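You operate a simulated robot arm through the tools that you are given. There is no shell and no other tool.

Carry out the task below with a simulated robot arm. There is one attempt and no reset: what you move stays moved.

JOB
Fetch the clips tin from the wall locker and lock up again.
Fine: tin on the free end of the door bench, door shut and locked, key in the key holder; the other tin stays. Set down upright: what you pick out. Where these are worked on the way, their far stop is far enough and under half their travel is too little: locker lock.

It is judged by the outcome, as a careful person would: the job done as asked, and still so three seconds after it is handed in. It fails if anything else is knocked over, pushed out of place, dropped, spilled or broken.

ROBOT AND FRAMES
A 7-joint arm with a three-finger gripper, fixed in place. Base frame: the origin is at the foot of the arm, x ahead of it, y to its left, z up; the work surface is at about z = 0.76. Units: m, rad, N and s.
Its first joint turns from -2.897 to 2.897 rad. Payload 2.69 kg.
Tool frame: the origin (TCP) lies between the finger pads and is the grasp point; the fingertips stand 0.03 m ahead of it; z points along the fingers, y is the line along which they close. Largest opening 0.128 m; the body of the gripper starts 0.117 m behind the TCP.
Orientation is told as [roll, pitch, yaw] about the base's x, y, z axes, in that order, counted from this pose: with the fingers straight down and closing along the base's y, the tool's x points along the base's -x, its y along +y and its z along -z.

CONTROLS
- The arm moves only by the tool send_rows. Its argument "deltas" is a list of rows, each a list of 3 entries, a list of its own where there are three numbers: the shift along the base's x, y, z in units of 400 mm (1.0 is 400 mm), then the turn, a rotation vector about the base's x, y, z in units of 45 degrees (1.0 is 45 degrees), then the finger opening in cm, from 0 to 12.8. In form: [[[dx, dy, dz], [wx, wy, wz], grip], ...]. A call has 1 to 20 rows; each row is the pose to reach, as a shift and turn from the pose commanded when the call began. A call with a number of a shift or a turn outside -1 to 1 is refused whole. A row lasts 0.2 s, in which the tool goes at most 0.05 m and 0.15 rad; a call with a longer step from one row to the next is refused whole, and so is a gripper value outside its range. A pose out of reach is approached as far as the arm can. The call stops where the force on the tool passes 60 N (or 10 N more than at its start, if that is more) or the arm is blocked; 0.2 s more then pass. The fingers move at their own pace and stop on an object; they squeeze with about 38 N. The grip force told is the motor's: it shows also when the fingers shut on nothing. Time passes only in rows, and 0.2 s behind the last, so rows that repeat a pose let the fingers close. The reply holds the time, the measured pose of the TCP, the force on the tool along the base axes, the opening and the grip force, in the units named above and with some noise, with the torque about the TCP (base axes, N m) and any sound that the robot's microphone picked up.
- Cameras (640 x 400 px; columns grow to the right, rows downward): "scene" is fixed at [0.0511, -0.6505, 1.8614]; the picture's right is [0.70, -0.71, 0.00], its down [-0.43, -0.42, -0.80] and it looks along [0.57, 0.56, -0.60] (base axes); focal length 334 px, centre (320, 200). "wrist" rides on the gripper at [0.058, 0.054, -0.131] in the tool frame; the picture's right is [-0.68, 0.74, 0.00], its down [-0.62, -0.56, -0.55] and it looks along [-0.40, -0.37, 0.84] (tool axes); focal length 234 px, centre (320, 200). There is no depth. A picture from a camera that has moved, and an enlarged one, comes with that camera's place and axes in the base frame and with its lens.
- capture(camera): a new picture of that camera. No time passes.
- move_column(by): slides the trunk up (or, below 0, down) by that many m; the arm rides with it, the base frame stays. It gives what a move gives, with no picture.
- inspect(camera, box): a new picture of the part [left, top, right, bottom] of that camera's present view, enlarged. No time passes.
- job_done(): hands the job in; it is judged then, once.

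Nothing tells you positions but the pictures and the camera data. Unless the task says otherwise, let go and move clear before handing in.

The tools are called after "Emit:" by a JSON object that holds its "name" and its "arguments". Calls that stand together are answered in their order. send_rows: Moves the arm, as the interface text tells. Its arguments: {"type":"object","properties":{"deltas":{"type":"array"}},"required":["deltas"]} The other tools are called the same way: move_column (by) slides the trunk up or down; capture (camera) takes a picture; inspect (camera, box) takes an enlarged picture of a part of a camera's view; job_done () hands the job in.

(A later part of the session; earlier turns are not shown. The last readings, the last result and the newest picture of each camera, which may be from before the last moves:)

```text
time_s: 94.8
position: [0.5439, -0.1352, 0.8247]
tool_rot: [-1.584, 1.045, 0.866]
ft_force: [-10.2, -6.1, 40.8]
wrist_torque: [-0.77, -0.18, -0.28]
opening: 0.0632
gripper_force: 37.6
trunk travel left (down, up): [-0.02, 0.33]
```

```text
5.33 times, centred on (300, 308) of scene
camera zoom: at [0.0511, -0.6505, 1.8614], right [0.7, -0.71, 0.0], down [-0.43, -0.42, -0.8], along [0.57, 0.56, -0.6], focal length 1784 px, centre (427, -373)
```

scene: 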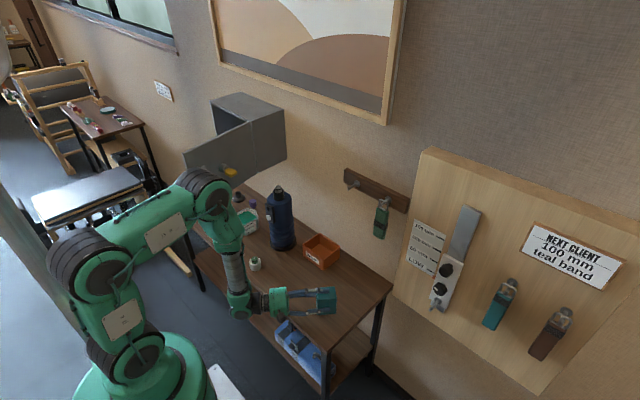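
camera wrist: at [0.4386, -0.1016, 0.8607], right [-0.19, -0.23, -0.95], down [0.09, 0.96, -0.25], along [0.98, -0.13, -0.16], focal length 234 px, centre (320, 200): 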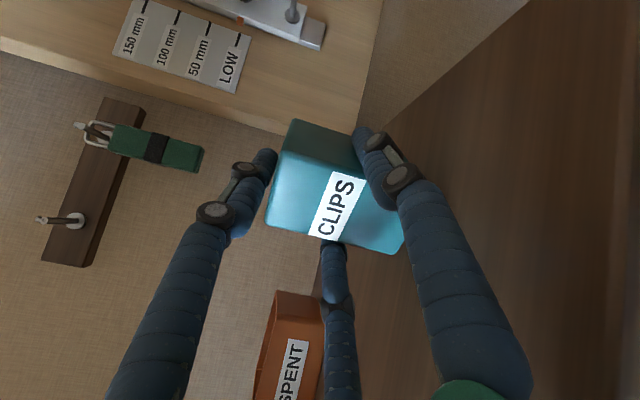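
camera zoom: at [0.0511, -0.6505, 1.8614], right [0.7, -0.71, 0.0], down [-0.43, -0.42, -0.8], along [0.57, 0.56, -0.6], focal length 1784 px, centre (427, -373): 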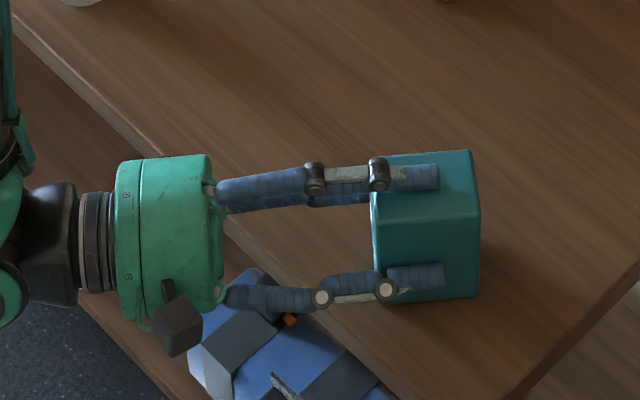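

The tin is now resting on the bench, with contact centred under it. I'll ease off the pressure and open the fingers.

Emit:
{"name": "send_rows", "arguments": {"deltas": [[[0, 0, 0.006], [0, 0, 0], 5.5], [[0, 0, 0.006], [0, 0, 0], 6.3], [[0, 0, 0.006], [0, 0, 0], 6.8], [[0, 0, 0.006], [0, 0, 0], 7.4], [[0, 0, 0.006], [0, 0, 0], 8.2], [[0, 0, 0.006], [0, 0, 0], 8.8], [[0, 0, 0.006], [0, 0, 0], 8.8]]}}

Emit:
{"name": "inspect", "arguments": {"camera": "scene", "box": [240, 270, 360, 345]}}

Emit:
{"name": "capture", "arguments": {"camera": "wrist"}}

```text
time_s: 96.3
position: [0.5456, -0.1334, 0.8244]
tool_rot: [-1.571, 1.046, 0.876]
ft_force: [0.1, 0.0, -0.1]
wrist_torque: [-0.01, 0.02, 0.0]
opening: 0.0881
gripper_force: 0.0
trunk travel left (down, up): [-0.02, 0.33]
```

```text
5.33 times, centred on (300, 308) of scene
camera zoom: at [0.0511, -0.6505, 1.8614], right [0.7, -0.71, 0.0], down [-0.43, -0.42, -0.8], along [0.57, 0.56, -0.6], focal length 1784 px, centre (427, -373)
```

zoom: 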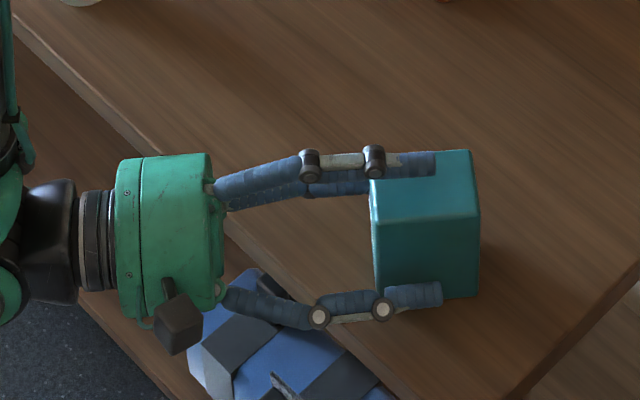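

```text
taken
camera wrist: at [0.3966, -0.1086, 0.8476], right [-0.19, -0.23, -0.95], down [0.09, 0.96, -0.25], along [0.98, -0.13, -0.16], focal length 234 px, centre (320, 200)
```

wrist: 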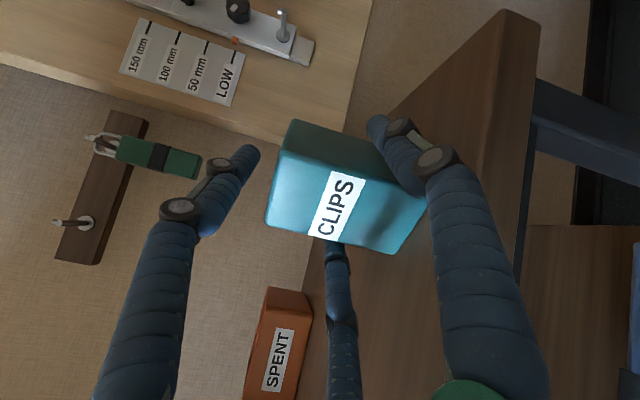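

The tin is upright and free. I'm backing straight off along the tool axis.

Emit:
{"name": "send_rows", "arguments": {"deltas": [[[-0.05, 0.042, 0.003], [0, 0, 0], 8.8], [[-0.1, 0.084, 0.006], [0, 0, 0], 8.8], [[-0.16, 0.134, 0.01], [0, 0, 0], 8.8], [[-0.22, 0.18, 0.02], [0, 0, 0], 8.8], [[-0.22, 0.18, 0.1], [0, 0, 0], 8.8], [[-0.22, 0.18, 0.2], [0, 0, 0], 6]]}}

Emit:
{"name": "capture", "arguments": {"camera": "scene"}}

Emit:
{"name": "inspect", "arguments": {"camera": "scene", "box": [220, 220, 400, 345]}}

```text
time_s: 97.8
position: [0.454, -0.0625, 0.9058]
tool_rot: [-1.573, 1.05, 0.876]
ft_force: [0.3, 0.7, 0.5]
wrist_torque: [0.0, 0.01, -0.04]
opening: 0.0602
gripper_force: 0.1
trunk travel left (down, up): [-0.02, 0.33]
```

```text
taken
```

scene: 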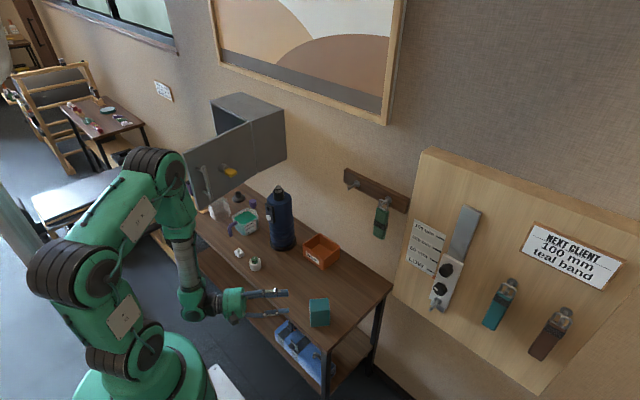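

```text
3.20 times, centred on (310, 282) of scene
camera zoom: at [0.0511, -0.6505, 1.8614], right [0.7, -0.71, 0.0], down [-0.43, -0.42, -0.8], along [0.57, 0.56, -0.6], focal length 1070 px, centre (352, -64)
```

zoom: 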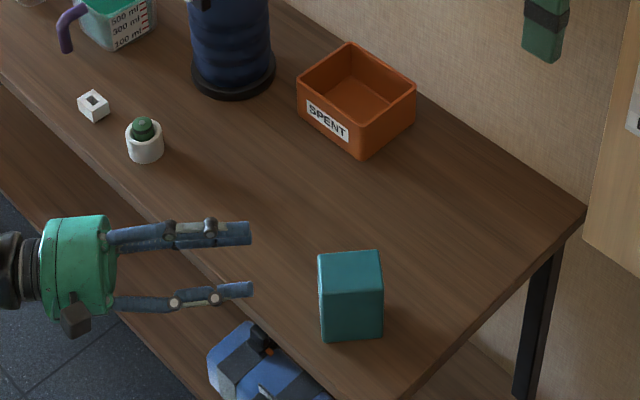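

The tin stands upright on the free end. Now I'll raise the trunk again and prepare to close the door.

Emit:
{"name": "move_column", "arguments": {"by": 0.18}}

Emit:
{"name": "send_rows", "arguments": {"deltas": [[[0, 0, 0.11], [0, 0, 0], 3], [[0, 0, 0.22], [0, 0, 0], 0], [[0, 0, 0.33], [0, 0, 0], 0], [[0, 0, 0.44], [0, 0, 0], 0], [[0, 0, 0.55], [0, 0, 0], 0], [[0, 0, 0.66], [0, 0, 0], 0], [[0, 0, 0.77], [0, 0, 0], 0], [[0, 0, 0.86], [0, 0, 0], 0]]}}

Emit:
{"name": "send_rows", "arguments": {"deltas": [[[0, 0.0, 0], [0.11, 0.13, 0], 0], [[0, 0, 0], [0.22, 0.262, 0], 0], [[0, 0, 0], [0.33, 0.393, 0], 0], [[0, 0, 0], [0.44, 0.524, 0], 0], [[0, 0, 0], [0.55, 0.655, 0], 0], [[0, 0, 0], [0.643, 0.766, 0], 0]]}}

Emit:
{"name": "capture", "arguments": {"camera": "scene"}}

```text
time_s: 99.8
position: [0.4542, -0.0617, 1.0856]
tool_rot: [-1.571, 1.048, 0.875]
ft_force: [0.3, -0.3, 0.9]
wrist_torque: [0.0, 0.02, 0.0]
opening: 0.0598
gripper_force: 0.0
trunk travel left (down, up): [-0.2, 0.15]
```

```text
time_s: 101.5
position: [0.4531, -0.0601, 1.4326]
tool_rot: [-1.571, 1.048, 0.876]
ft_force: [0.5, 0.7, 0.0]
wrist_torque: [-0.01, 0.01, -0.03]
opening: 0.0019
gripper_force: 31.6
trunk travel left (down, up): [-0.2, 0.15]
```

```text
time_s: 103.0
position: [0.4554, -0.0606, 1.4312]
tool_rot: [-0.464, 0.657, 1.761]
ft_force: [0.3, 0.5, -0.7]
wrist_torque: [0.02, 0.0, 0.03]
opening: 0.0018
gripper_force: 31.4
trunk travel left (down, up): [-0.2, 0.15]
```

```text
taken
```

scene: 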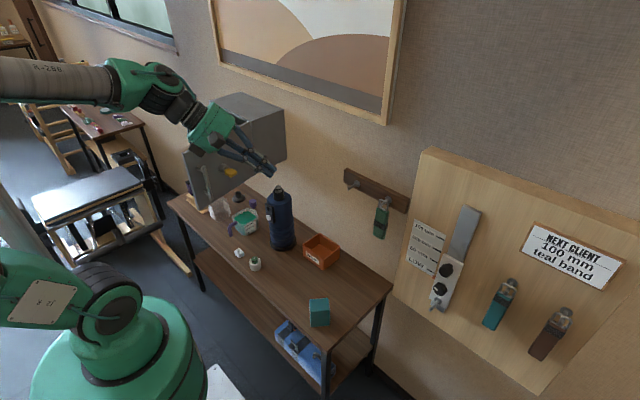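

Emit:
{"name": "send_rows", "arguments": {"deltas": [[[0, 0.0, 0], [0.11, 0.13, 0], 0], [[0, 0, 0], [0.22, 0.262, 0], 0], [[0, 0, 0], [0.33, 0.393, 0], 0], [[0, 0, 0], [0.44, 0.524, 0], 0], [[0, 0, 0], [0.55, 0.655, 0], 0], [[0, 0, 0], [0.64, 0.763, 0], 0]]}}

Emit:
{"name": "capture", "arguments": {"camera": "wrist"}}

Emit:
{"name": "inspect", "arguments": {"camera": "scene", "box": [140, 70, 320, 220]}}

```text
time_s: 104.3
position: [0.4551, -0.0605, 1.428]
tool_rot: [-0.006, 0.0, 1.92]
ft_force: [0.9, 0.4, -0.3]
wrist_torque: [0.01, 0.02, 0.0]
opening: 0.0019
gripper_force: 31.4
trunk travel left (down, up): [-0.2, 0.15]
```

```text
taken
camera wrist: at [0.4242, -0.1351, 1.5591], right [-0.92, 0.38, 0.0], down [0.32, 0.77, 0.55], along [0.21, 0.51, -0.83], focal length 234 px, centre (320, 200)
```

wrist: 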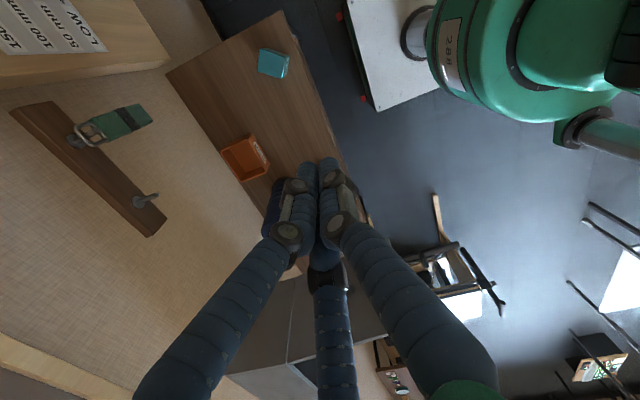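

```text
2.67 times, centred on (230, 145) of scene
camera zoom: at [0.0511, -0.6505, 1.8614], right [0.7, -0.71, 0.0], down [-0.43, -0.42, -0.8], along [0.57, 0.56, -0.6], focal length 892 px, centre (560, 347)
```

zoom: 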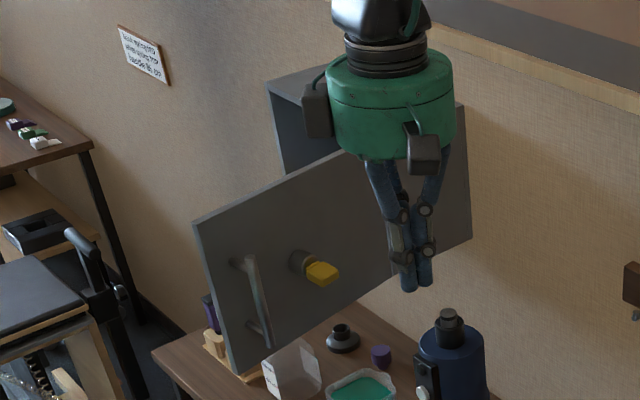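

The tool now points down with the fingers closed. I'll position just outside the door face, between the handle and the key, and push it shut along its arc.

Emit:
{"name": "send_rows", "arguments": {"deltas": [[[0.023, 0.11, 0], [0, 0, 0], 0], [[0.047, 0.22, 0], [0, 0, 0], 0], [[0.07, 0.33, 0], [0, 0, 0], 0], [[0.094, 0.44, 0], [0, 0, 0], 0], [[0.117, 0.55, 0], [0, 0, 0], 0], [[0.14, 0.65, 0], [0, 0, 0], 0], [[0.164, 0.76, 0], [0, 0, 0], 0], [[0.1875, 0.86, 0], [0, 0, 0], 0], [[0.1875, 0.86, 0], [0, 0, 0], 0]]}}

Emit:
{"name": "capture", "arguments": {"camera": "wrist"}}

Emit:
{"name": "inspect", "arguments": {"camera": "scene", "box": [140, 70, 320, 220]}}

```text
time_s: 106.3
position: [0.5291, 0.2833, 1.4292]
tool_rot: [-0.005, 0.002, 1.92]
ft_force: [0.2, 1.0, -0.4]
wrist_torque: [-0.05, 0.01, 0.01]
opening: 0.0021
gripper_force: 31.8
trunk travel left (down, up): [-0.2, 0.15]
```

```text
taken
camera wrist: at [0.4991, 0.2106, 1.5597], right [-0.92, 0.38, -0.01], down [0.32, 0.77, 0.55], along [0.22, 0.51, -0.83], focal length 234 px, centre (320, 200)
```

wrist: 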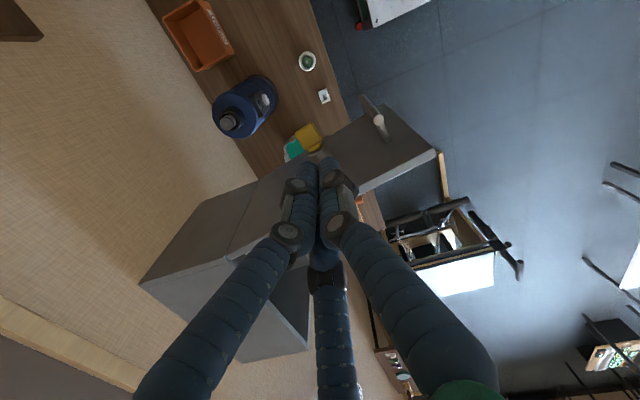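

```text
2.67 times, centred on (230, 145) of scene
camera zoom: at [0.0511, -0.6505, 1.8614], right [0.7, -0.71, 0.0], down [-0.43, -0.42, -0.8], along [0.57, 0.56, -0.6], focal length 892 px, centre (560, 347)
```

zoom: 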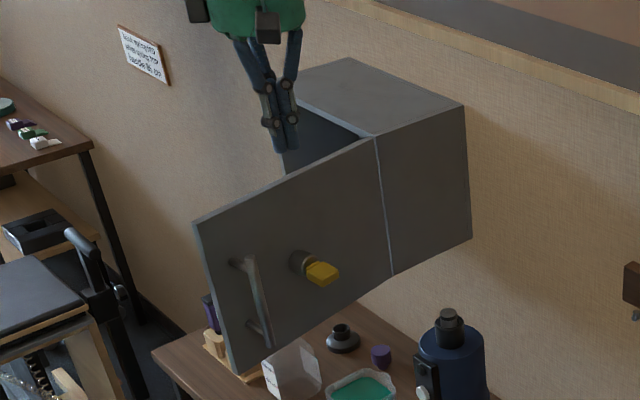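

Emit:
{"name": "send_rows", "arguments": {"deltas": [[[0, 0, -0.1], [0, 0, 0], 0], [[0, 0, -0.2], [0, 0, 0], 0], [[0, 0, -0.3], [0, 0, 0], 0], [[0, 0, -0.37], [0, 0, 0], 0], [[0, 0, -0.37], [0, 0, 0], 0]]}}

Emit:
{"name": "capture", "arguments": {"camera": "wrist"}}

Emit:
{"name": "inspect", "arguments": {"camera": "scene", "box": [140, 70, 320, 220]}}

```text
time_s: 107.5
position: [0.5268, 0.2844, 1.2835]
tool_rot: [-0.005, 0.001, 1.919]
ft_force: [0.4, 0.6, -0.5]
wrist_torque: [0.0, 0.02, 0.04]
opening: 0.0019
gripper_force: 31.4
trunk travel left (down, up): [-0.2, 0.15]
```

```text
taken
camera wrist: at [0.4969, 0.2106, 1.4132], right [-0.92, 0.38, -0.01], down [0.32, 0.77, 0.55], along [0.22, 0.51, -0.83], focal length 234 px, centre (320, 200)
```

wrist: 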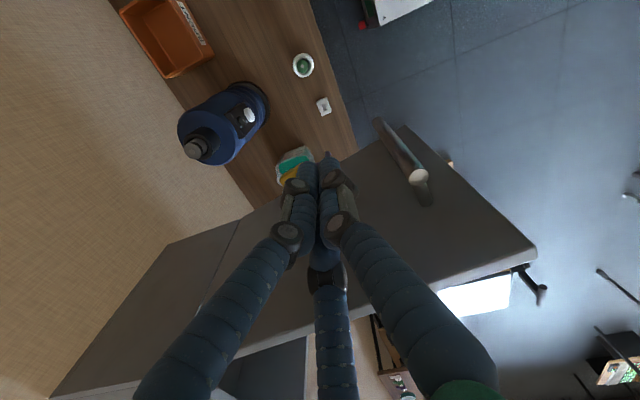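

```text
2.67 times, centred on (230, 145) of scene
camera zoom: at [0.0511, -0.6505, 1.8614], right [0.7, -0.71, 0.0], down [-0.43, -0.42, -0.8], along [0.57, 0.56, -0.6], focal length 892 px, centre (560, 347)
```

zoom: 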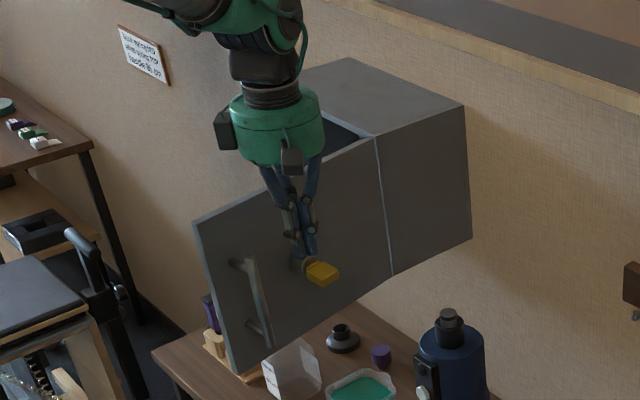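

Emit:
{"name": "send_rows", "arguments": {"deltas": [[[0.014, 0.0945, 0], [0, 0, 0], 0], [[0.003, 0.131, 0], [0, 0, 0], 0], [[-0.008, 0.167, 0], [0, 0, 0], 0], [[-0.014, 0.205, 0], [0, 0, 0], 0], [[-0.02, 0.242, 0], [0, 0, 0], 0], [[-0.021, 0.28, 0], [0, 0, 0], 0], [[-0.021, 0.3175, 0], [0, 0, 0], 0], [[-0.012, 0.3925, 0], [0, 0, 0], 0], [[0.0075, 0.466, 0], [0, 0, 0], 0]]}}

Emit:
{"name": "capture", "arguments": {"camera": "scene"}}

Emit:
{"name": "capture", "arguments": {"camera": "wrist"}}

```text
time_s: 109.5
position: [0.5319, 0.4717, 1.2798]
tool_rot: [-0.004, 0.001, 1.919]
ft_force: [0.0, 1.2, 0.1]
wrist_torque: [-0.01, 0.02, -0.02]
opening: 0.0019
gripper_force: 31.5
trunk travel left (down, up): [-0.2, 0.15]
```

```text
taken
```

scene: 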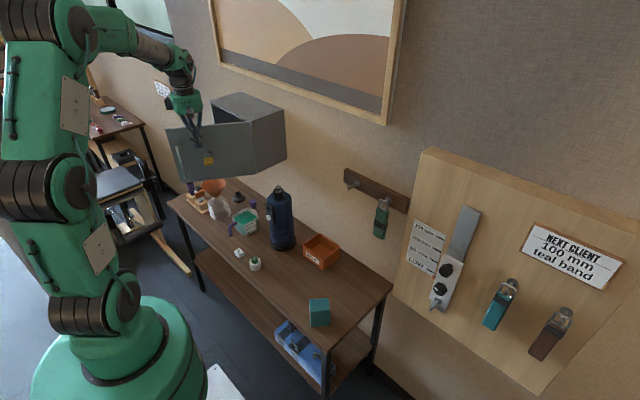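

```text
taken
camera wrist: at [0.5023, 0.3988, 1.4112], right [-0.92, 0.38, 0.0], down [0.32, 0.77, 0.55], along [0.21, 0.51, -0.84], focal length 234 px, centre (320, 200)
```

wrist: 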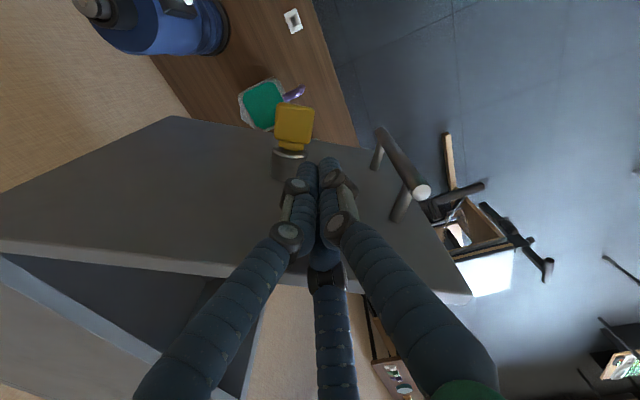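

Emit:
{"name": "send_rows", "arguments": {"deltas": [[[0.0295, 0.0695, 0], [0, 0, 0], 0], [[0.0685, 0.1345, 0], [0, 0, 0], 0], [[0.116, 0.193, 0], [0, 0, 0], 0], [[0.1715, 0.2448, 0], [0, 0, 0], 0], [[0.2335, 0.2883, 0], [0, 0, 0], 0], [[0.267, 0.306, 0], [0, 0, 0], 0], [[0.301, 0.3225, 0], [0, 0, 0], 0]]}}

Emit:
{"name": "capture", "arguments": {"camera": "scene"}}

Emit:
{"name": "capture", "arguments": {"camera": "wrist"}}

```text
time_s: 111.2
position: [0.6528, 0.599, 1.2818]
tool_rot: [-0.004, 0.002, 1.921]
ft_force: [-0.5, -0.6, -1.0]
wrist_torque: [0.01, -0.01, 0.01]
opening: 0.0023
gripper_force: 31.2
trunk travel left (down, up): [-0.2, 0.15]
```

```text
taken
```

scene: 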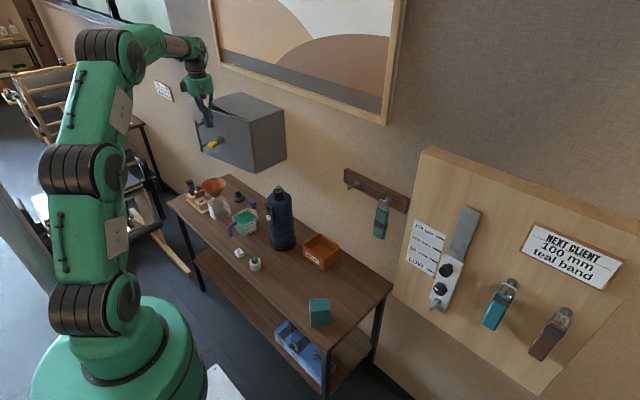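

```text
taken
camera wrist: at [0.6227, 0.526, 1.4119], right [-0.92, 0.38, -0.01], down [0.32, 0.77, 0.55], along [0.22, 0.51, -0.83], focal length 234 px, centre (320, 200)
```

wrist: 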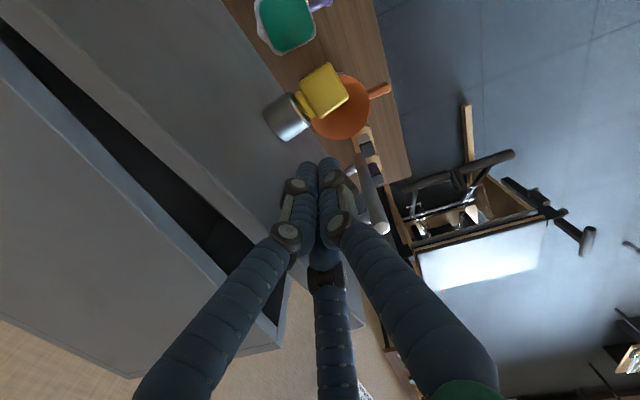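

Emit:
{"name": "send_rows", "arguments": {"deltas": [[[0.027, 0.011, 0], [0, 0, 0], 0], [[0.0535, 0.0195, 0], [0, 0, 0], 0], [[0.081, 0.027, 0], [0, 0, 0], 0], [[0.1085, 0.0333, 0], [0, 0, 0], 0], [[0.12, 0.036, 0], [0, 0, 0], 0], [[0.13, 0.037, 0], [0, 0, 0], 0], [[0.14, 0.038, 0], [0, 0, 0], 0], [[0.14, 0.038, 0], [0, 0, 0], 0]]}}

Emit:
{"name": "inspect", "arguments": {"camera": "scene", "box": [180, 80, 300, 180]}}

Emit:
{"name": "capture", "arguments": {"camera": "wrist"}}

```text
time_s: 112.7
position: [0.6981, 0.6139, 1.2788]
tool_rot: [0.008, 0.004, 1.924]
ft_force: [-27.9, -12.0, 6.3]
wrist_torque: [0.45, -1.24, -0.49]
opening: 0.0021
gripper_force: 31.1
trunk travel left (down, up): [-0.2, 0.15]
stopped in row 7: the force on the tool passed its limit at 67 N (the readings are from after the stop); the commanded pose is now the measured one
```

```text
4.00 times, centred on (240, 130) of scene
camera zoom: at [0.0511, -0.6505, 1.8614], right [0.7, -0.71, 0.0], down [-0.43, -0.42, -0.8], along [0.57, 0.56, -0.6], focal length 1338 px, centre (640, 480)
```

zoom: 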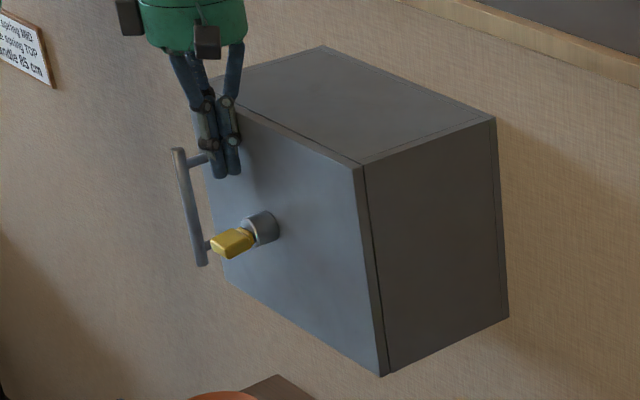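

```text
taken
camera wrist: at [0.6687, 0.541, 1.4102], right [-0.92, 0.38, 0.0], down [0.32, 0.78, 0.54], along [0.21, 0.5, -0.84], focal length 234 px, centre (320, 200)
```

wrist: 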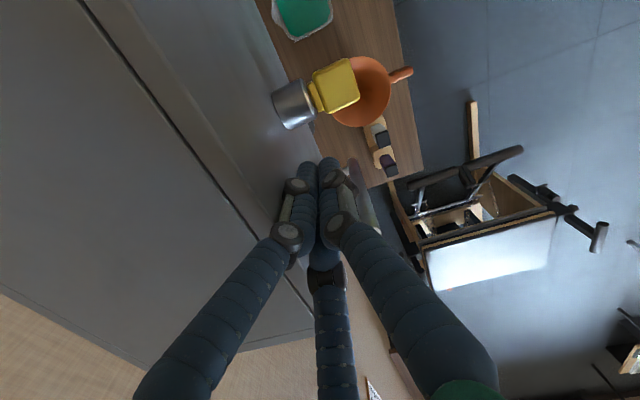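

The door is shut against its frame. Next I retreat, reorient to face the key with the single finger below its flat bow, and take a fresh look at the lock.

Emit:
{"name": "send_rows", "arguments": {"deltas": [[[-0.08, -0.01, 0], [0, 0, 0], 0], [[-0.16, -0.02, 0.02], [0, 0, 0], 0], [[-0.24, -0.03, 0.1], [0, 0, -0.1], 0], [[-0.32, -0.05, 0.17], [0, 0, -0.2], 0], [[-0.4, -0.07, 0.25], [0, 0, -0.32], 0], [[-0.48, -0.09, 0.32], [0, 0, -0.444], 0], [[-0.54, -0.1, 0.4], [0, 0, -0.444], 0]]}}

Emit:
{"name": "send_rows", "arguments": {"deltas": [[[0, 0, 0], [0, -0.17, 0], 2], [[0, 0, 0], [0, -0.34, 0], 4], [[0, 0, 0], [0, -0.51, 0], 5], [[0, 0, 0], [0, -0.68, 0], 5], [[0, 0, -0.05], [0, -0.85, 0], 5], [[0, 0, -0.1], [0, -1.0, 0], 5]]}}

Emit:
{"name": "send_rows", "arguments": {"deltas": [[[0, 0, -0.08], [0, -0.17, 0], 5], [[0, 0, -0.16], [0, -0.34, 0], 5], [[0, 0, -0.24], [0, -0.51, 0], 5], [[0, 0, -0.32], [0, -0.68, 0], 5], [[0, 0, -0.4], [0, -0.85, 0], 5], [[0, 0, -0.48], [0, -1.0, 0], 5]]}}

Emit:
{"name": "capture", "arguments": {"camera": "wrist"}}

Emit:
{"name": "inspect", "arguments": {"camera": "scene", "box": [140, 70, 300, 180]}}

```text
time_s: 114.2
position: [0.4843, 0.5717, 1.4386]
tool_rot: [0.006, 0.003, 1.575]
ft_force: [0.3, 0.5, -0.4]
wrist_torque: [0.01, -0.01, 0.03]
opening: 0.002
gripper_force: 31.1
trunk travel left (down, up): [-0.2, 0.15]
```

```text
time_s: 115.7
position: [0.4968, 0.5656, 1.3924]
tool_rot: [-0.776, 0.014, 1.552]
ft_force: [-0.4, -0.2, 0.6]
wrist_torque: [-0.05, -0.02, -0.04]
opening: 0.05
gripper_force: 0.0
trunk travel left (down, up): [-0.2, 0.15]
```

```text
time_s: 117.0
position: [0.4858, 0.5737, 1.2036]
tool_rot: [-1.568, 0.001, 1.57]
ft_force: [-0.4, -1.2, 1.3]
wrist_torque: [0.01, 0.08, -0.01]
opening: 0.0503
gripper_force: 0.0
trunk travel left (down, up): [-0.2, 0.15]
```

```text
taken
camera wrist: at [0.3548, 0.5154, 1.1503], right [0.0, 0.68, -0.74], down [-0.55, 0.62, 0.57], along [0.84, 0.4, 0.37], focal length 234 px, centre (320, 200)
```

wrist: 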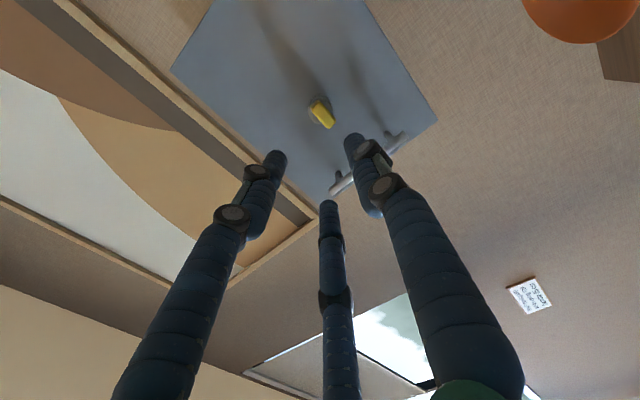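

```text
3.64 times, centred on (220, 125) of scene
camera zoom: at [0.0511, -0.6505, 1.8614], right [0.7, -0.71, 0.0], down [-0.43, -0.42, -0.8], along [0.57, 0.56, -0.6], focal length 1216 px, centre (684, 473)
```

zoom: 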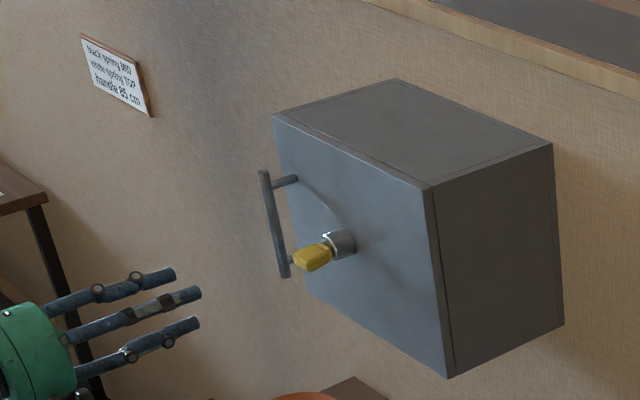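

Emit:
{"name": "inspect", "arguments": {"camera": "wrist", "box": [280, 75, 360, 145]}}

```text
5.71 times, centred on (320, 110) of wrist
camera zoom: at [0.3548, 0.5154, 1.1503], right [0.0, 0.68, -0.74], down [-0.55, 0.62, 0.57], along [0.84, 0.4, 0.37], focal length 1338 px, centre (320, 714)
```

zoom: 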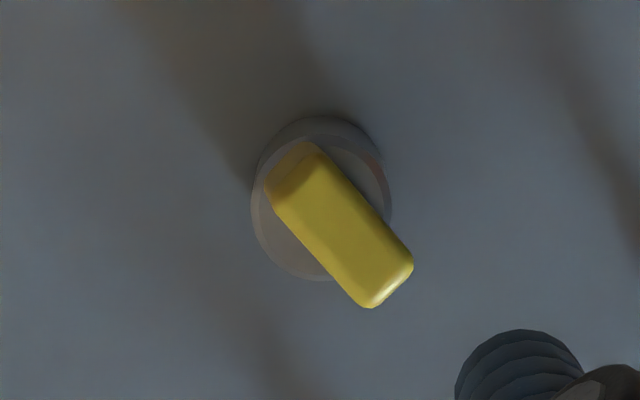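

The key bow is horizontal, and I take its axis as y ≈ 0.5685, z ≈ 1.197. I'm moving in with the fingers at 6 cm.

Emit:
{"name": "send_rows", "arguments": {"deltas": [[[0.1, -0.012, -0.004], [0, 0, 0], 6], [[0.2, -0.012, -0.004], [0, 0, 0], 6], [[0.3, -0.012, -0.004], [0, 0, 0], 6], [[0.36, -0.012, -0.004], [0, 0, 0], 6], [[0.418, -0.012, -0.004], [0, 0, 0], 6], [[0.418, -0.012, -0.004], [0, 0, 0], 6]]}}

Emit:
{"name": "capture", "arguments": {"camera": "wrist"}}

Emit:
{"name": "inspect", "arguments": {"camera": "wrist", "box": [250, 100, 410, 220]}}

Emit:
{"name": "inspect", "arguments": {"camera": "scene", "box": [180, 100, 260, 160]}}

```text
time_s: 118.5
position: [0.6542, 0.5689, 1.2025]
tool_rot: [-1.563, 0.002, 1.567]
ft_force: [1.6, 0.2, 0.4]
wrist_torque: [-0.02, -0.01, 0.0]
opening: 0.0601
gripper_force: 0.1
trunk travel left (down, up): [-0.2, 0.15]
```

```text
taken
camera wrist: at [0.523, 0.5112, 1.1499], right [0.0, 0.67, -0.74], down [-0.54, 0.62, 0.57], along [0.84, 0.4, 0.36], focal length 234 px, centre (320, 200)
```

wrist: 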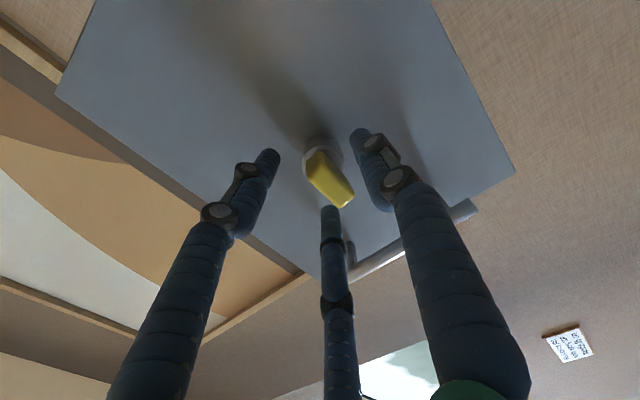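

```text
3.33 times, centred on (330, 160) of wrist
camera zoom: at [0.523, 0.5112, 1.1499], right [0.0, 0.67, -0.74], down [-0.54, 0.62, 0.57], along [0.84, 0.4, 0.36], focal length 781 px, centre (287, 333)
```

zoom: 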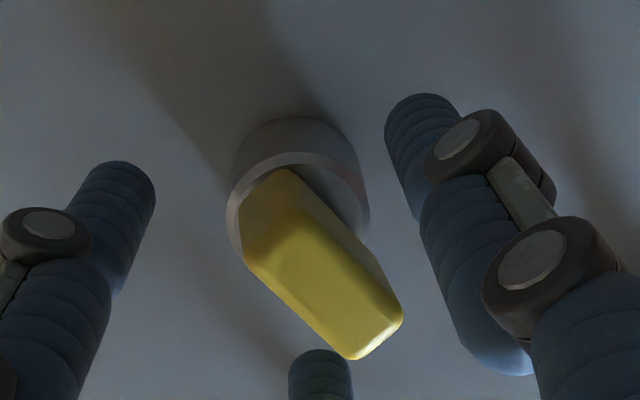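

```text
6.67 times, centred on (220, 130) of scene
camera zoom: at [0.0511, -0.6505, 1.8614], right [0.7, -0.71, 0.0], down [-0.43, -0.42, -0.8], along [0.57, 0.56, -0.6], focal length 2230 px, centre (987, 667)
```

zoom: 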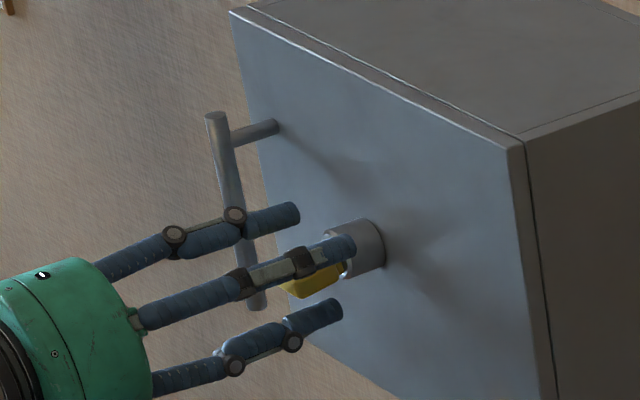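

Emit:
{"name": "send_rows", "arguments": {"deltas": [[[0, 0, 0], [0, 0, 0], 4], [[0, 0, 0], [0, 0, 0], 3], [[0, 0, 0], [0, 0, 0], 2.4], [[0, 0, 0], [0, 0, 0], 1.8], [[0, 0, 0], [0, 0, 0], 1], [[0, 0, 0], [0, 0, 0], 0], [[0, 0, 0], [0, 0, 0], 0]]}}

Emit:
{"name": "inspect", "arguments": {"camera": "wrist", "box": [250, 100, 410, 220]}}

Emit:
{"name": "inspect", "arguments": {"camera": "scene", "box": [195, 110, 245, 150]}}

```text
time_s: 120.0
position: [0.6534, 0.5653, 1.2048]
tool_rot: [-1.566, 0.001, 1.566]
ft_force: [2.3, -30.5, 10.0]
wrist_torque: [0.17, -0.34, -1.22]
opening: 0.0223
gripper_force: 38.0
trunk travel left (down, up): [-0.2, 0.15]
```

```text
3.33 times, centred on (330, 160) of wrist
camera zoom: at [0.5225, 0.5087, 1.1511], right [0.0, 0.68, -0.74], down [-0.54, 0.62, 0.57], along [0.84, 0.4, 0.37], focal length 781 px, centre (287, 333)
```

zoom: 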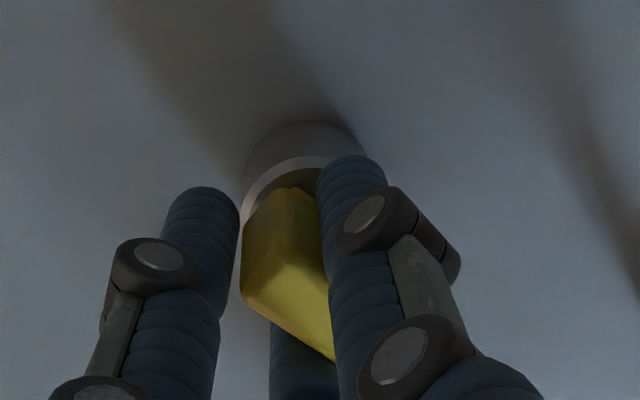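

```text
10.00 times, centred on (220, 130) of scene
camera zoom: at [0.0511, -0.6505, 1.8614], right [0.7, -0.71, 0.0], down [-0.43, -0.42, -0.8], along [0.57, 0.56, -0.6], focal length 3345 px, centre (1320, 900)
```

zoom: 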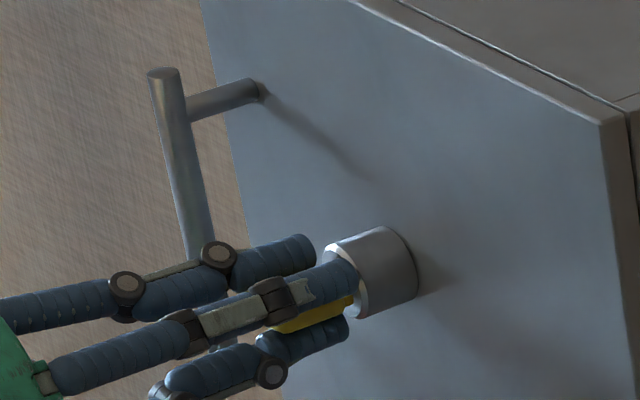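

The grip is slightly off-centre, pushing the tool toward -y. I'll open, shift about 5 mm that way and re-grip.

Emit:
{"name": "send_rows", "arguments": {"deltas": [[[0, 0, 0], [0, 0, 0], 3], [[0, 0, 0], [0, 0, 0], 4], [[0, -0.014, 0.003], [0, 0, 0], 4], [[0, -0.014, 0.003], [0, 0, 0], 4], [[0, -0.014, 0.003], [0, 0, 0], 3], [[0, -0.014, 0.003], [0, 0, 0], 2], [[0, -0.014, 0.003], [0, 0, 0], 1], [[0, -0.014, 0.003], [0, 0, 0], 0], [[0, -0.014, 0.003], [0, 0, 0], 0]]}}

Emit:
{"name": "inspect", "arguments": {"camera": "wrist", "box": [250, 100, 410, 220]}}

```text
time_s: 122.0
position: [0.6532, 0.5643, 1.2056]
tool_rot: [-1.564, 0.001, 1.569]
ft_force: [-0.1, 2.9, 2.4]
wrist_torque: [0.35, -0.26, 0.12]
opening: 0.021
gripper_force: 38.6
trunk travel left (down, up): [-0.2, 0.15]
```

```text
3.33 times, centred on (330, 160) of wrist
camera zoom: at [0.5222, 0.5054, 1.1515], right [0.0, 0.68, -0.74], down [-0.54, 0.62, 0.57], along [0.84, 0.4, 0.37], focal length 781 px, centre (287, 333)
```

zoom: 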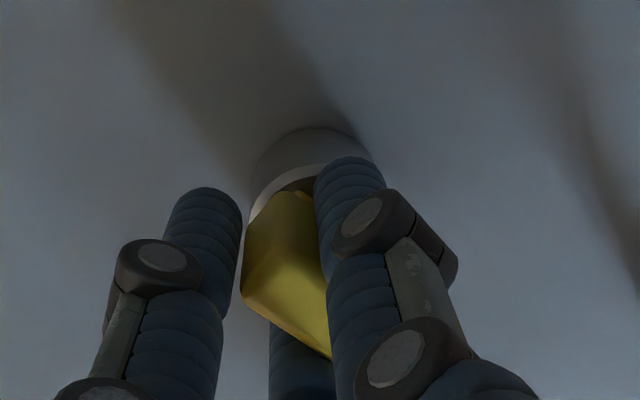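

Forces are balanced now. I'll turn the key back (+x rotation) in small steps, watching torque and side load.

Emit:
{"name": "send_rows", "arguments": {"deltas": [[[0, -0.002, 0], [0.12, 0, 0], 0], [[0, -0.004, 0], [0.25, 0, 0], 0], [[0, -0.005, 0], [0.37, 0, 0], 0], [[0, -0.006, -0.001], [0.5, 0, 0], 0], [[0, -0.006, -0.001], [0.5, 0, 0], 0]]}}

Emit:
{"name": "inspect", "arguments": {"camera": "wrist", "box": [250, 100, 410, 220]}}

```text
time_s: 123.2
position: [0.6528, 0.5618, 1.2031]
tool_rot: [-1.561, -0.392, 1.566]
ft_force: [0.6, -1.5, -7.0]
wrist_torque: [-0.1, 0.29, -0.05]
opening: 0.0191
gripper_force: 38.0
trunk travel left (down, up): [-0.2, 0.15]
```

```text
3.33 times, centred on (330, 160) of wrist
camera zoom: at [0.5221, 0.5281, 1.1314], right [0.0, 0.91, -0.42], down [-0.54, 0.35, 0.76], along [0.84, 0.23, 0.49], focal length 781 px, centre (287, 333)
```

zoom: 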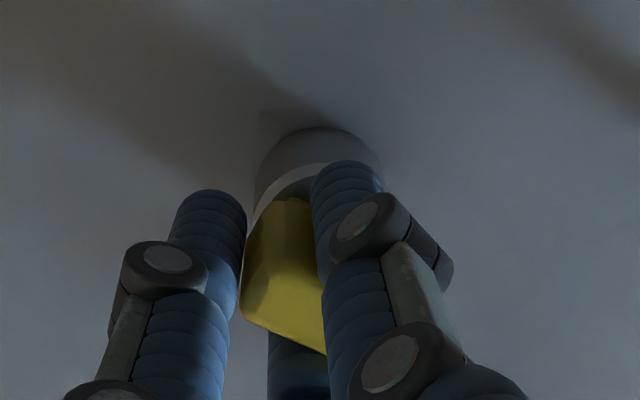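

Emit:
{"name": "send_rows", "arguments": {"deltas": [[[0, -0.001, -0.004], [0.15, 0, 0], 0], [[0, -0.003, -0.006], [0.3, 0, 0], 0], [[0, -0.004, -0.008], [0.45, 0, 0], 0], [[0, -0.005, -0.01], [0.6, 0, 0], 0], [[0, -0.005, -0.01], [0.6, 0, 0], 0]]}}

Emit:
{"name": "inspect", "arguments": {"camera": "wrist", "box": [250, 100, 410, 220]}}

Emit:
{"name": "inspect", "arguments": {"camera": "scene", "box": [195, 110, 245, 150]}}

```text
time_s: 124.5
position: [0.6518, 0.5611, 1.1989]
tool_rot: [-1.556, -0.859, 1.563]
ft_force: [-1.7, 12.4, -20.5]
wrist_torque: [-0.16, 0.81, 0.49]
opening: 0.0185
gripper_force: 38.4
trunk travel left (down, up): [-0.2, 0.15]
```

```text
3.33 times, centred on (330, 160) of wrist
camera zoom: at [0.5219, 0.5633, 1.1203], right [0.0, 1.0, 0.03], down [-0.54, -0.03, 0.84], along [0.84, -0.01, 0.54], focal length 781 px, centre (287, 333)
```

zoom: 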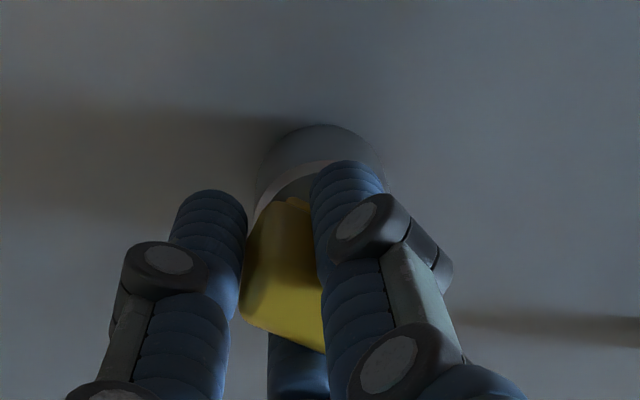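

```text
10.00 times, centred on (220, 130) of scene
camera zoom: at [0.0511, -0.6505, 1.8614], right [0.7, -0.71, 0.0], down [-0.43, -0.42, -0.8], along [0.57, 0.56, -0.6], focal length 3345 px, centre (1320, 900)
```

zoom: 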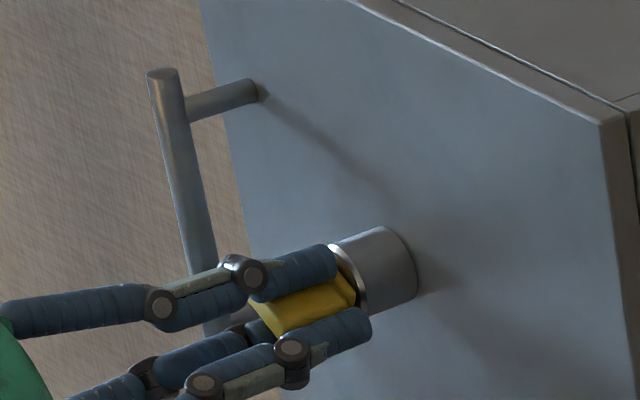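

Emit:
{"name": "send_rows", "arguments": {"deltas": [[[0, 0.006, -0.01], [0.12, 0, 0], 0], [[0, 0.008, -0.013], [0.25, 0, 0], 0], [[0, 0.008, -0.015], [0.4, 0, 0], 0], [[0, 0.008, -0.017], [0.55, 0, 0], 0], [[0, 0.008, -0.017], [0.55, 0, 0], 0]]}}

Emit:
{"name": "inspect", "arguments": {"camera": "wrist", "box": [250, 100, 410, 220]}}

Emit:
{"name": "inspect", "arguments": {"camera": "scene", "box": [195, 110, 245, 150]}}

```text
time_s: 125.7
position: [0.6527, 0.5636, 1.1934]
tool_rot: [-1.555, -1.296, 1.56]
ft_force: [-0.9, 0.4, -0.3]
wrist_torque: [0.04, -0.02, -0.02]
opening: 0.0188
gripper_force: 37.8
trunk travel left (down, up): [-0.2, 0.15]
```

```text
3.33 times, centred on (330, 160) of wrist
camera zoom: at [0.5229, 0.5987, 1.1235], right [0.0, 0.89, 0.45], down [-0.54, -0.38, 0.75], along [0.84, -0.24, 0.49], focal length 781 px, centre (287, 333)
```

zoom: 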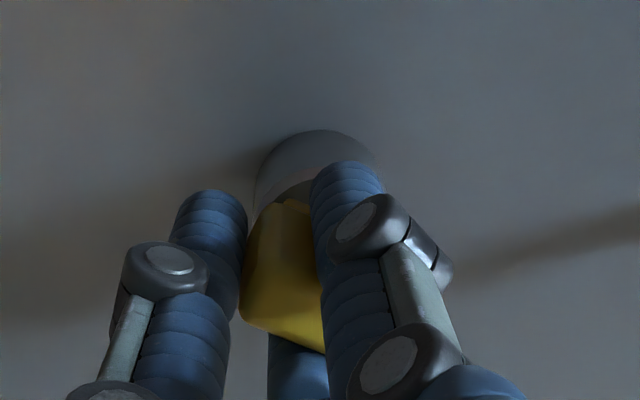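

```text
10.00 times, centred on (220, 130) of scene
camera zoom: at [0.0511, -0.6505, 1.8614], right [0.7, -0.71, 0.0], down [-0.43, -0.42, -0.8], along [0.57, 0.56, -0.6], focal length 3345 px, centre (1320, 900)
```

zoom: 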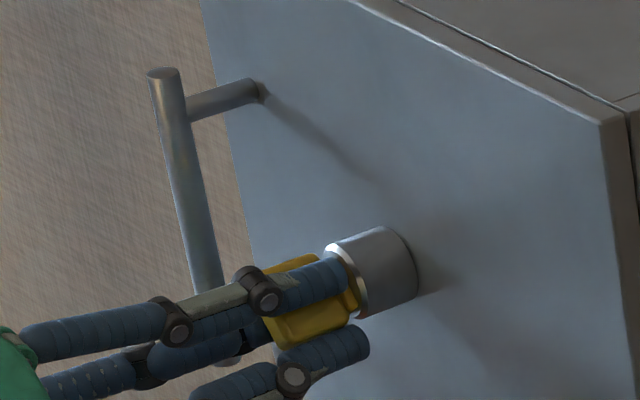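

Emit:
{"name": "send_rows", "arguments": {"deltas": [[[0, 0.002, -0.001], [0.15, 0, 0], 0], [[0, 0.004, -0.002], [0.3, 0, 0], 0], [[0, 0.006, -0.002], [0.45, 0, 0], 0], [[0, 0.008, -0.003], [0.58, 0, 0], 0], [[0, 0.008, -0.003], [0.58, 0, 0], 0]]}}

Emit:
{"name": "inspect", "arguments": {"camera": "wrist", "box": [250, 100, 410, 220]}}

Emit:
{"name": "inspect", "arguments": {"camera": "scene", "box": [195, 110, 245, 150]}}

```text
time_s: 126.8
position: [0.6526, 0.5659, 1.1919]
tool_rot: [1.558, -1.391, -1.549]
ft_force: [-1.6, 5.9, -0.4]
wrist_torque: [-0.04, 0.02, 0.22]
opening: 0.0184
gripper_force: 38.1
trunk travel left (down, up): [-0.2, 0.15]
```

```text
3.33 times, centred on (330, 160) of wrist
camera zoom: at [0.5221, 0.6285, 1.1444], right [0.0, 0.6, 0.8], down [-0.54, -0.67, 0.51], along [0.84, -0.43, 0.33], focal length 781 px, centre (287, 333)
```

zoom: 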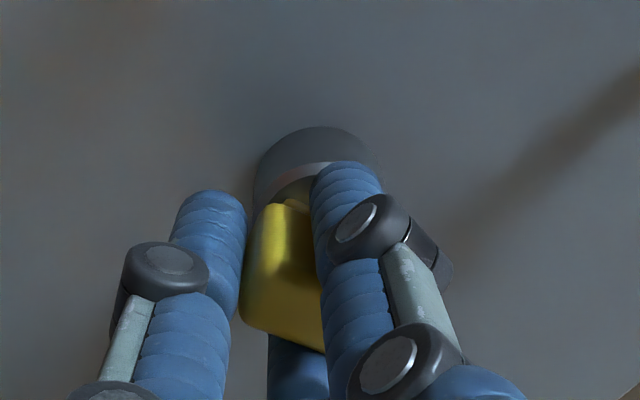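

```text
10.00 times, centred on (220, 130) of scene
camera zoom: at [0.0511, -0.6505, 1.8614], right [0.7, -0.71, 0.0], down [-0.43, -0.42, -0.8], along [0.57, 0.56, -0.6], focal length 3345 px, centre (1320, 900)
```

zoom: 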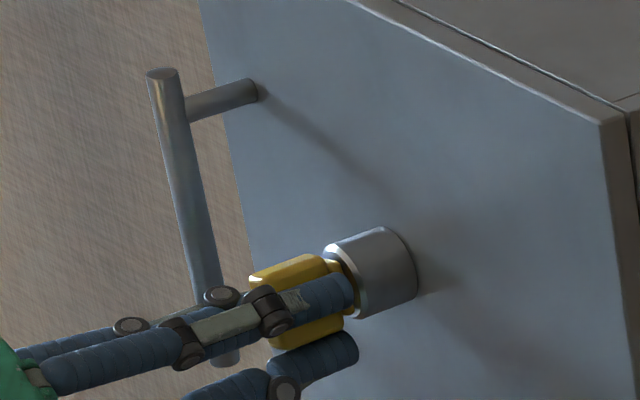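

Emit:
{"name": "send_rows", "arguments": {"deltas": [[[0, 0.004, -0.001], [0.1, 0, 0], 0], [[0, 0.006, -0.001], [0.2, 0, 0], 0], [[0, 0.008, -0.001], [0.3, 0, 0], 0], [[0, 0.008, -0.001], [0.3, 0, 0], 0]]}}

Emit:
{"name": "inspect", "arguments": {"camera": "wrist", "box": [250, 100, 410, 220]}}

Emit:
{"name": "inspect", "arguments": {"camera": "scene", "box": [195, 110, 245, 150]}}

```text
time_s: 127.8
position: [0.6537, 0.5686, 1.1926]
tool_rot: [1.569, -1.156, -1.563]
ft_force: [-0.4, 0.2, -0.4]
wrist_torque: [0.02, 0.03, -0.02]
opening: 0.0183
gripper_force: 38.0
trunk travel left (down, up): [-0.2, 0.15]
```

```text
3.33 times, centred on (330, 160) of wrist
camera zoom: at [0.522, 0.6402, 1.1602], right [0.0, 0.4, 0.92], down [-0.54, -0.77, 0.34], along [0.84, -0.5, 0.22], focal length 781 px, centre (287, 333)
```

zoom: 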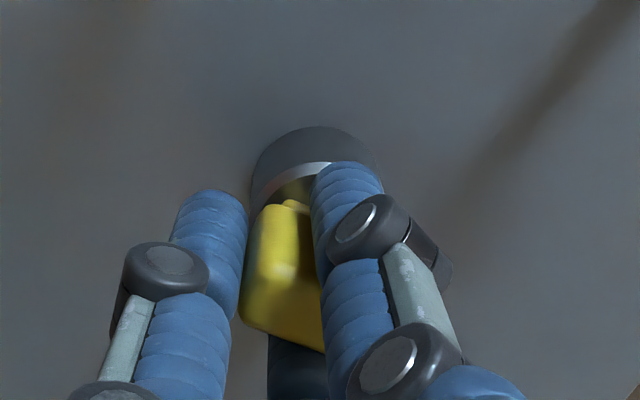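

```text
10.00 times, centred on (220, 130) of scene
camera zoom: at [0.0511, -0.6505, 1.8614], right [0.7, -0.71, 0.0], down [-0.43, -0.42, -0.8], along [0.57, 0.56, -0.6], focal length 3345 px, centre (1320, 900)
```

zoom: 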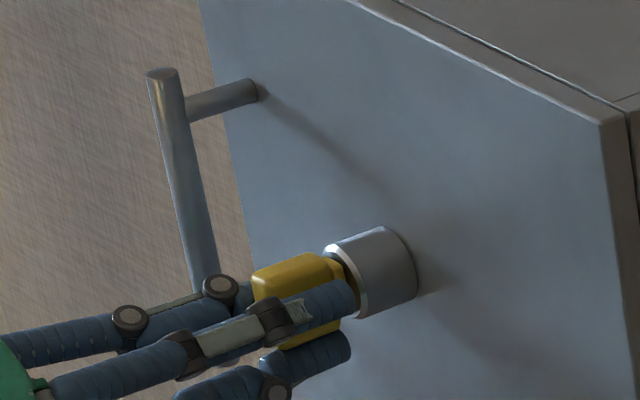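

Emit:
{"name": "send_rows", "arguments": {"deltas": [[[0, 0.003, 0.001], [0.07, 0, 0], 0], [[0, 0.004, 0.001], [0.14, 0, 0], 0], [[0, 0.005, 0.001], [0.2, 0, 0], 0], [[0, 0.005, 0.001], [0.2, 0, 0], 0]]}}

Emit:
{"name": "inspect", "arguments": {"camera": "wrist", "box": [250, 100, 410, 220]}}

Emit:
{"name": "inspect", "arguments": {"camera": "scene", "box": [195, 110, 245, 150]}}

```text
time_s: 128.8
position: [0.6533, 0.5707, 1.1928]
tool_rot: [1.571, -0.999, -1.564]
ft_force: [-7.2, -6.8, -5.5]
wrist_torque: [-0.01, 0.3, -0.22]
opening: 0.0183
gripper_force: 38.1
trunk travel left (down, up): [-0.2, 0.15]
```

```text
3.33 times, centred on (330, 160) of wrist
camera zoom: at [0.5226, 0.6465, 1.1719], right [0.0, 0.25, 0.97], down [-0.54, -0.81, 0.21], along [0.84, -0.52, 0.14], focal length 781 px, centre (287, 333)
```

zoom: 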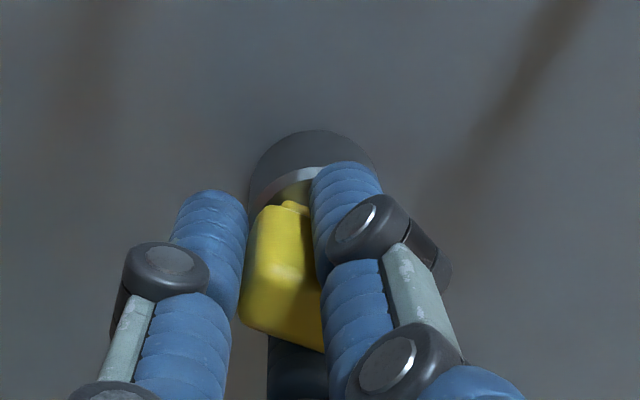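

```text
10.00 times, centred on (220, 130) of scene
camera zoom: at [0.0511, -0.6505, 1.8614], right [0.7, -0.71, 0.0], down [-0.43, -0.42, -0.8], along [0.57, 0.56, -0.6], focal length 3345 px, centre (1320, 900)
```

zoom: 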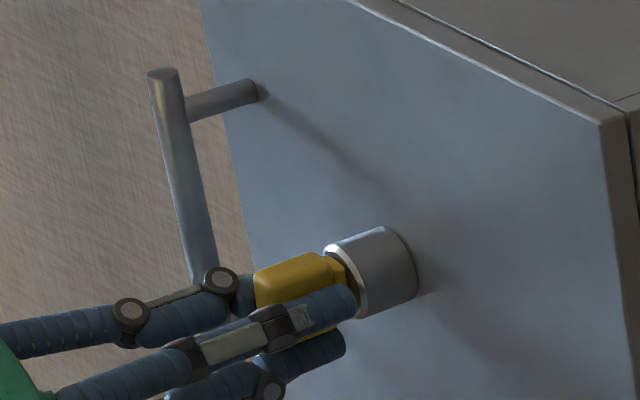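

Emit:
{"name": "send_rows", "arguments": {"deltas": [[[-0.002, -0.001, -0.001], [0.05, 0, 0], 0], [[-0.003, -0.001, -0.001], [0.1, 0, 0], 0], [[-0.003, -0.001, -0.001], [0.1, 0, 0], 0]]}}

Emit:
{"name": "inspect", "arguments": {"camera": "wrist", "box": [250, 100, 410, 220]}}

```text
time_s: 129.7
position: [0.6523, 0.5717, 1.1917]
tool_rot: [1.571, -0.92, -1.566]
ft_force: [9.1, 5.8, -3.0]
wrist_torque: [-0.25, 0.22, 0.11]
opening: 0.0182
gripper_force: 38.2
trunk travel left (down, up): [-0.2, 0.15]
```

```text
3.33 times, centred on (330, 160) of wrist
camera zoom: at [0.5218, 0.648, 1.1779], right [0.0, 0.18, 0.98], down [-0.54, -0.83, 0.15], along [0.84, -0.53, 0.1], focal length 781 px, centre (287, 333)
```

zoom: 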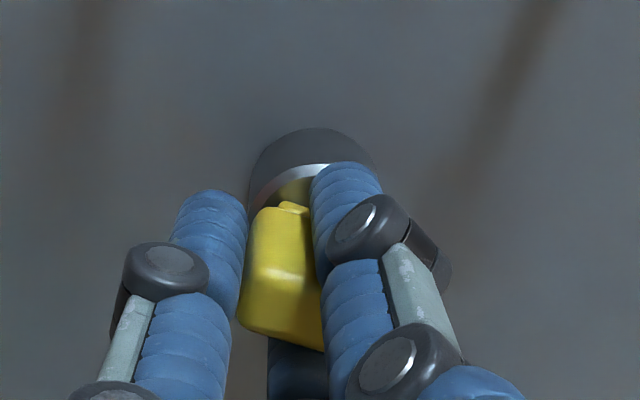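

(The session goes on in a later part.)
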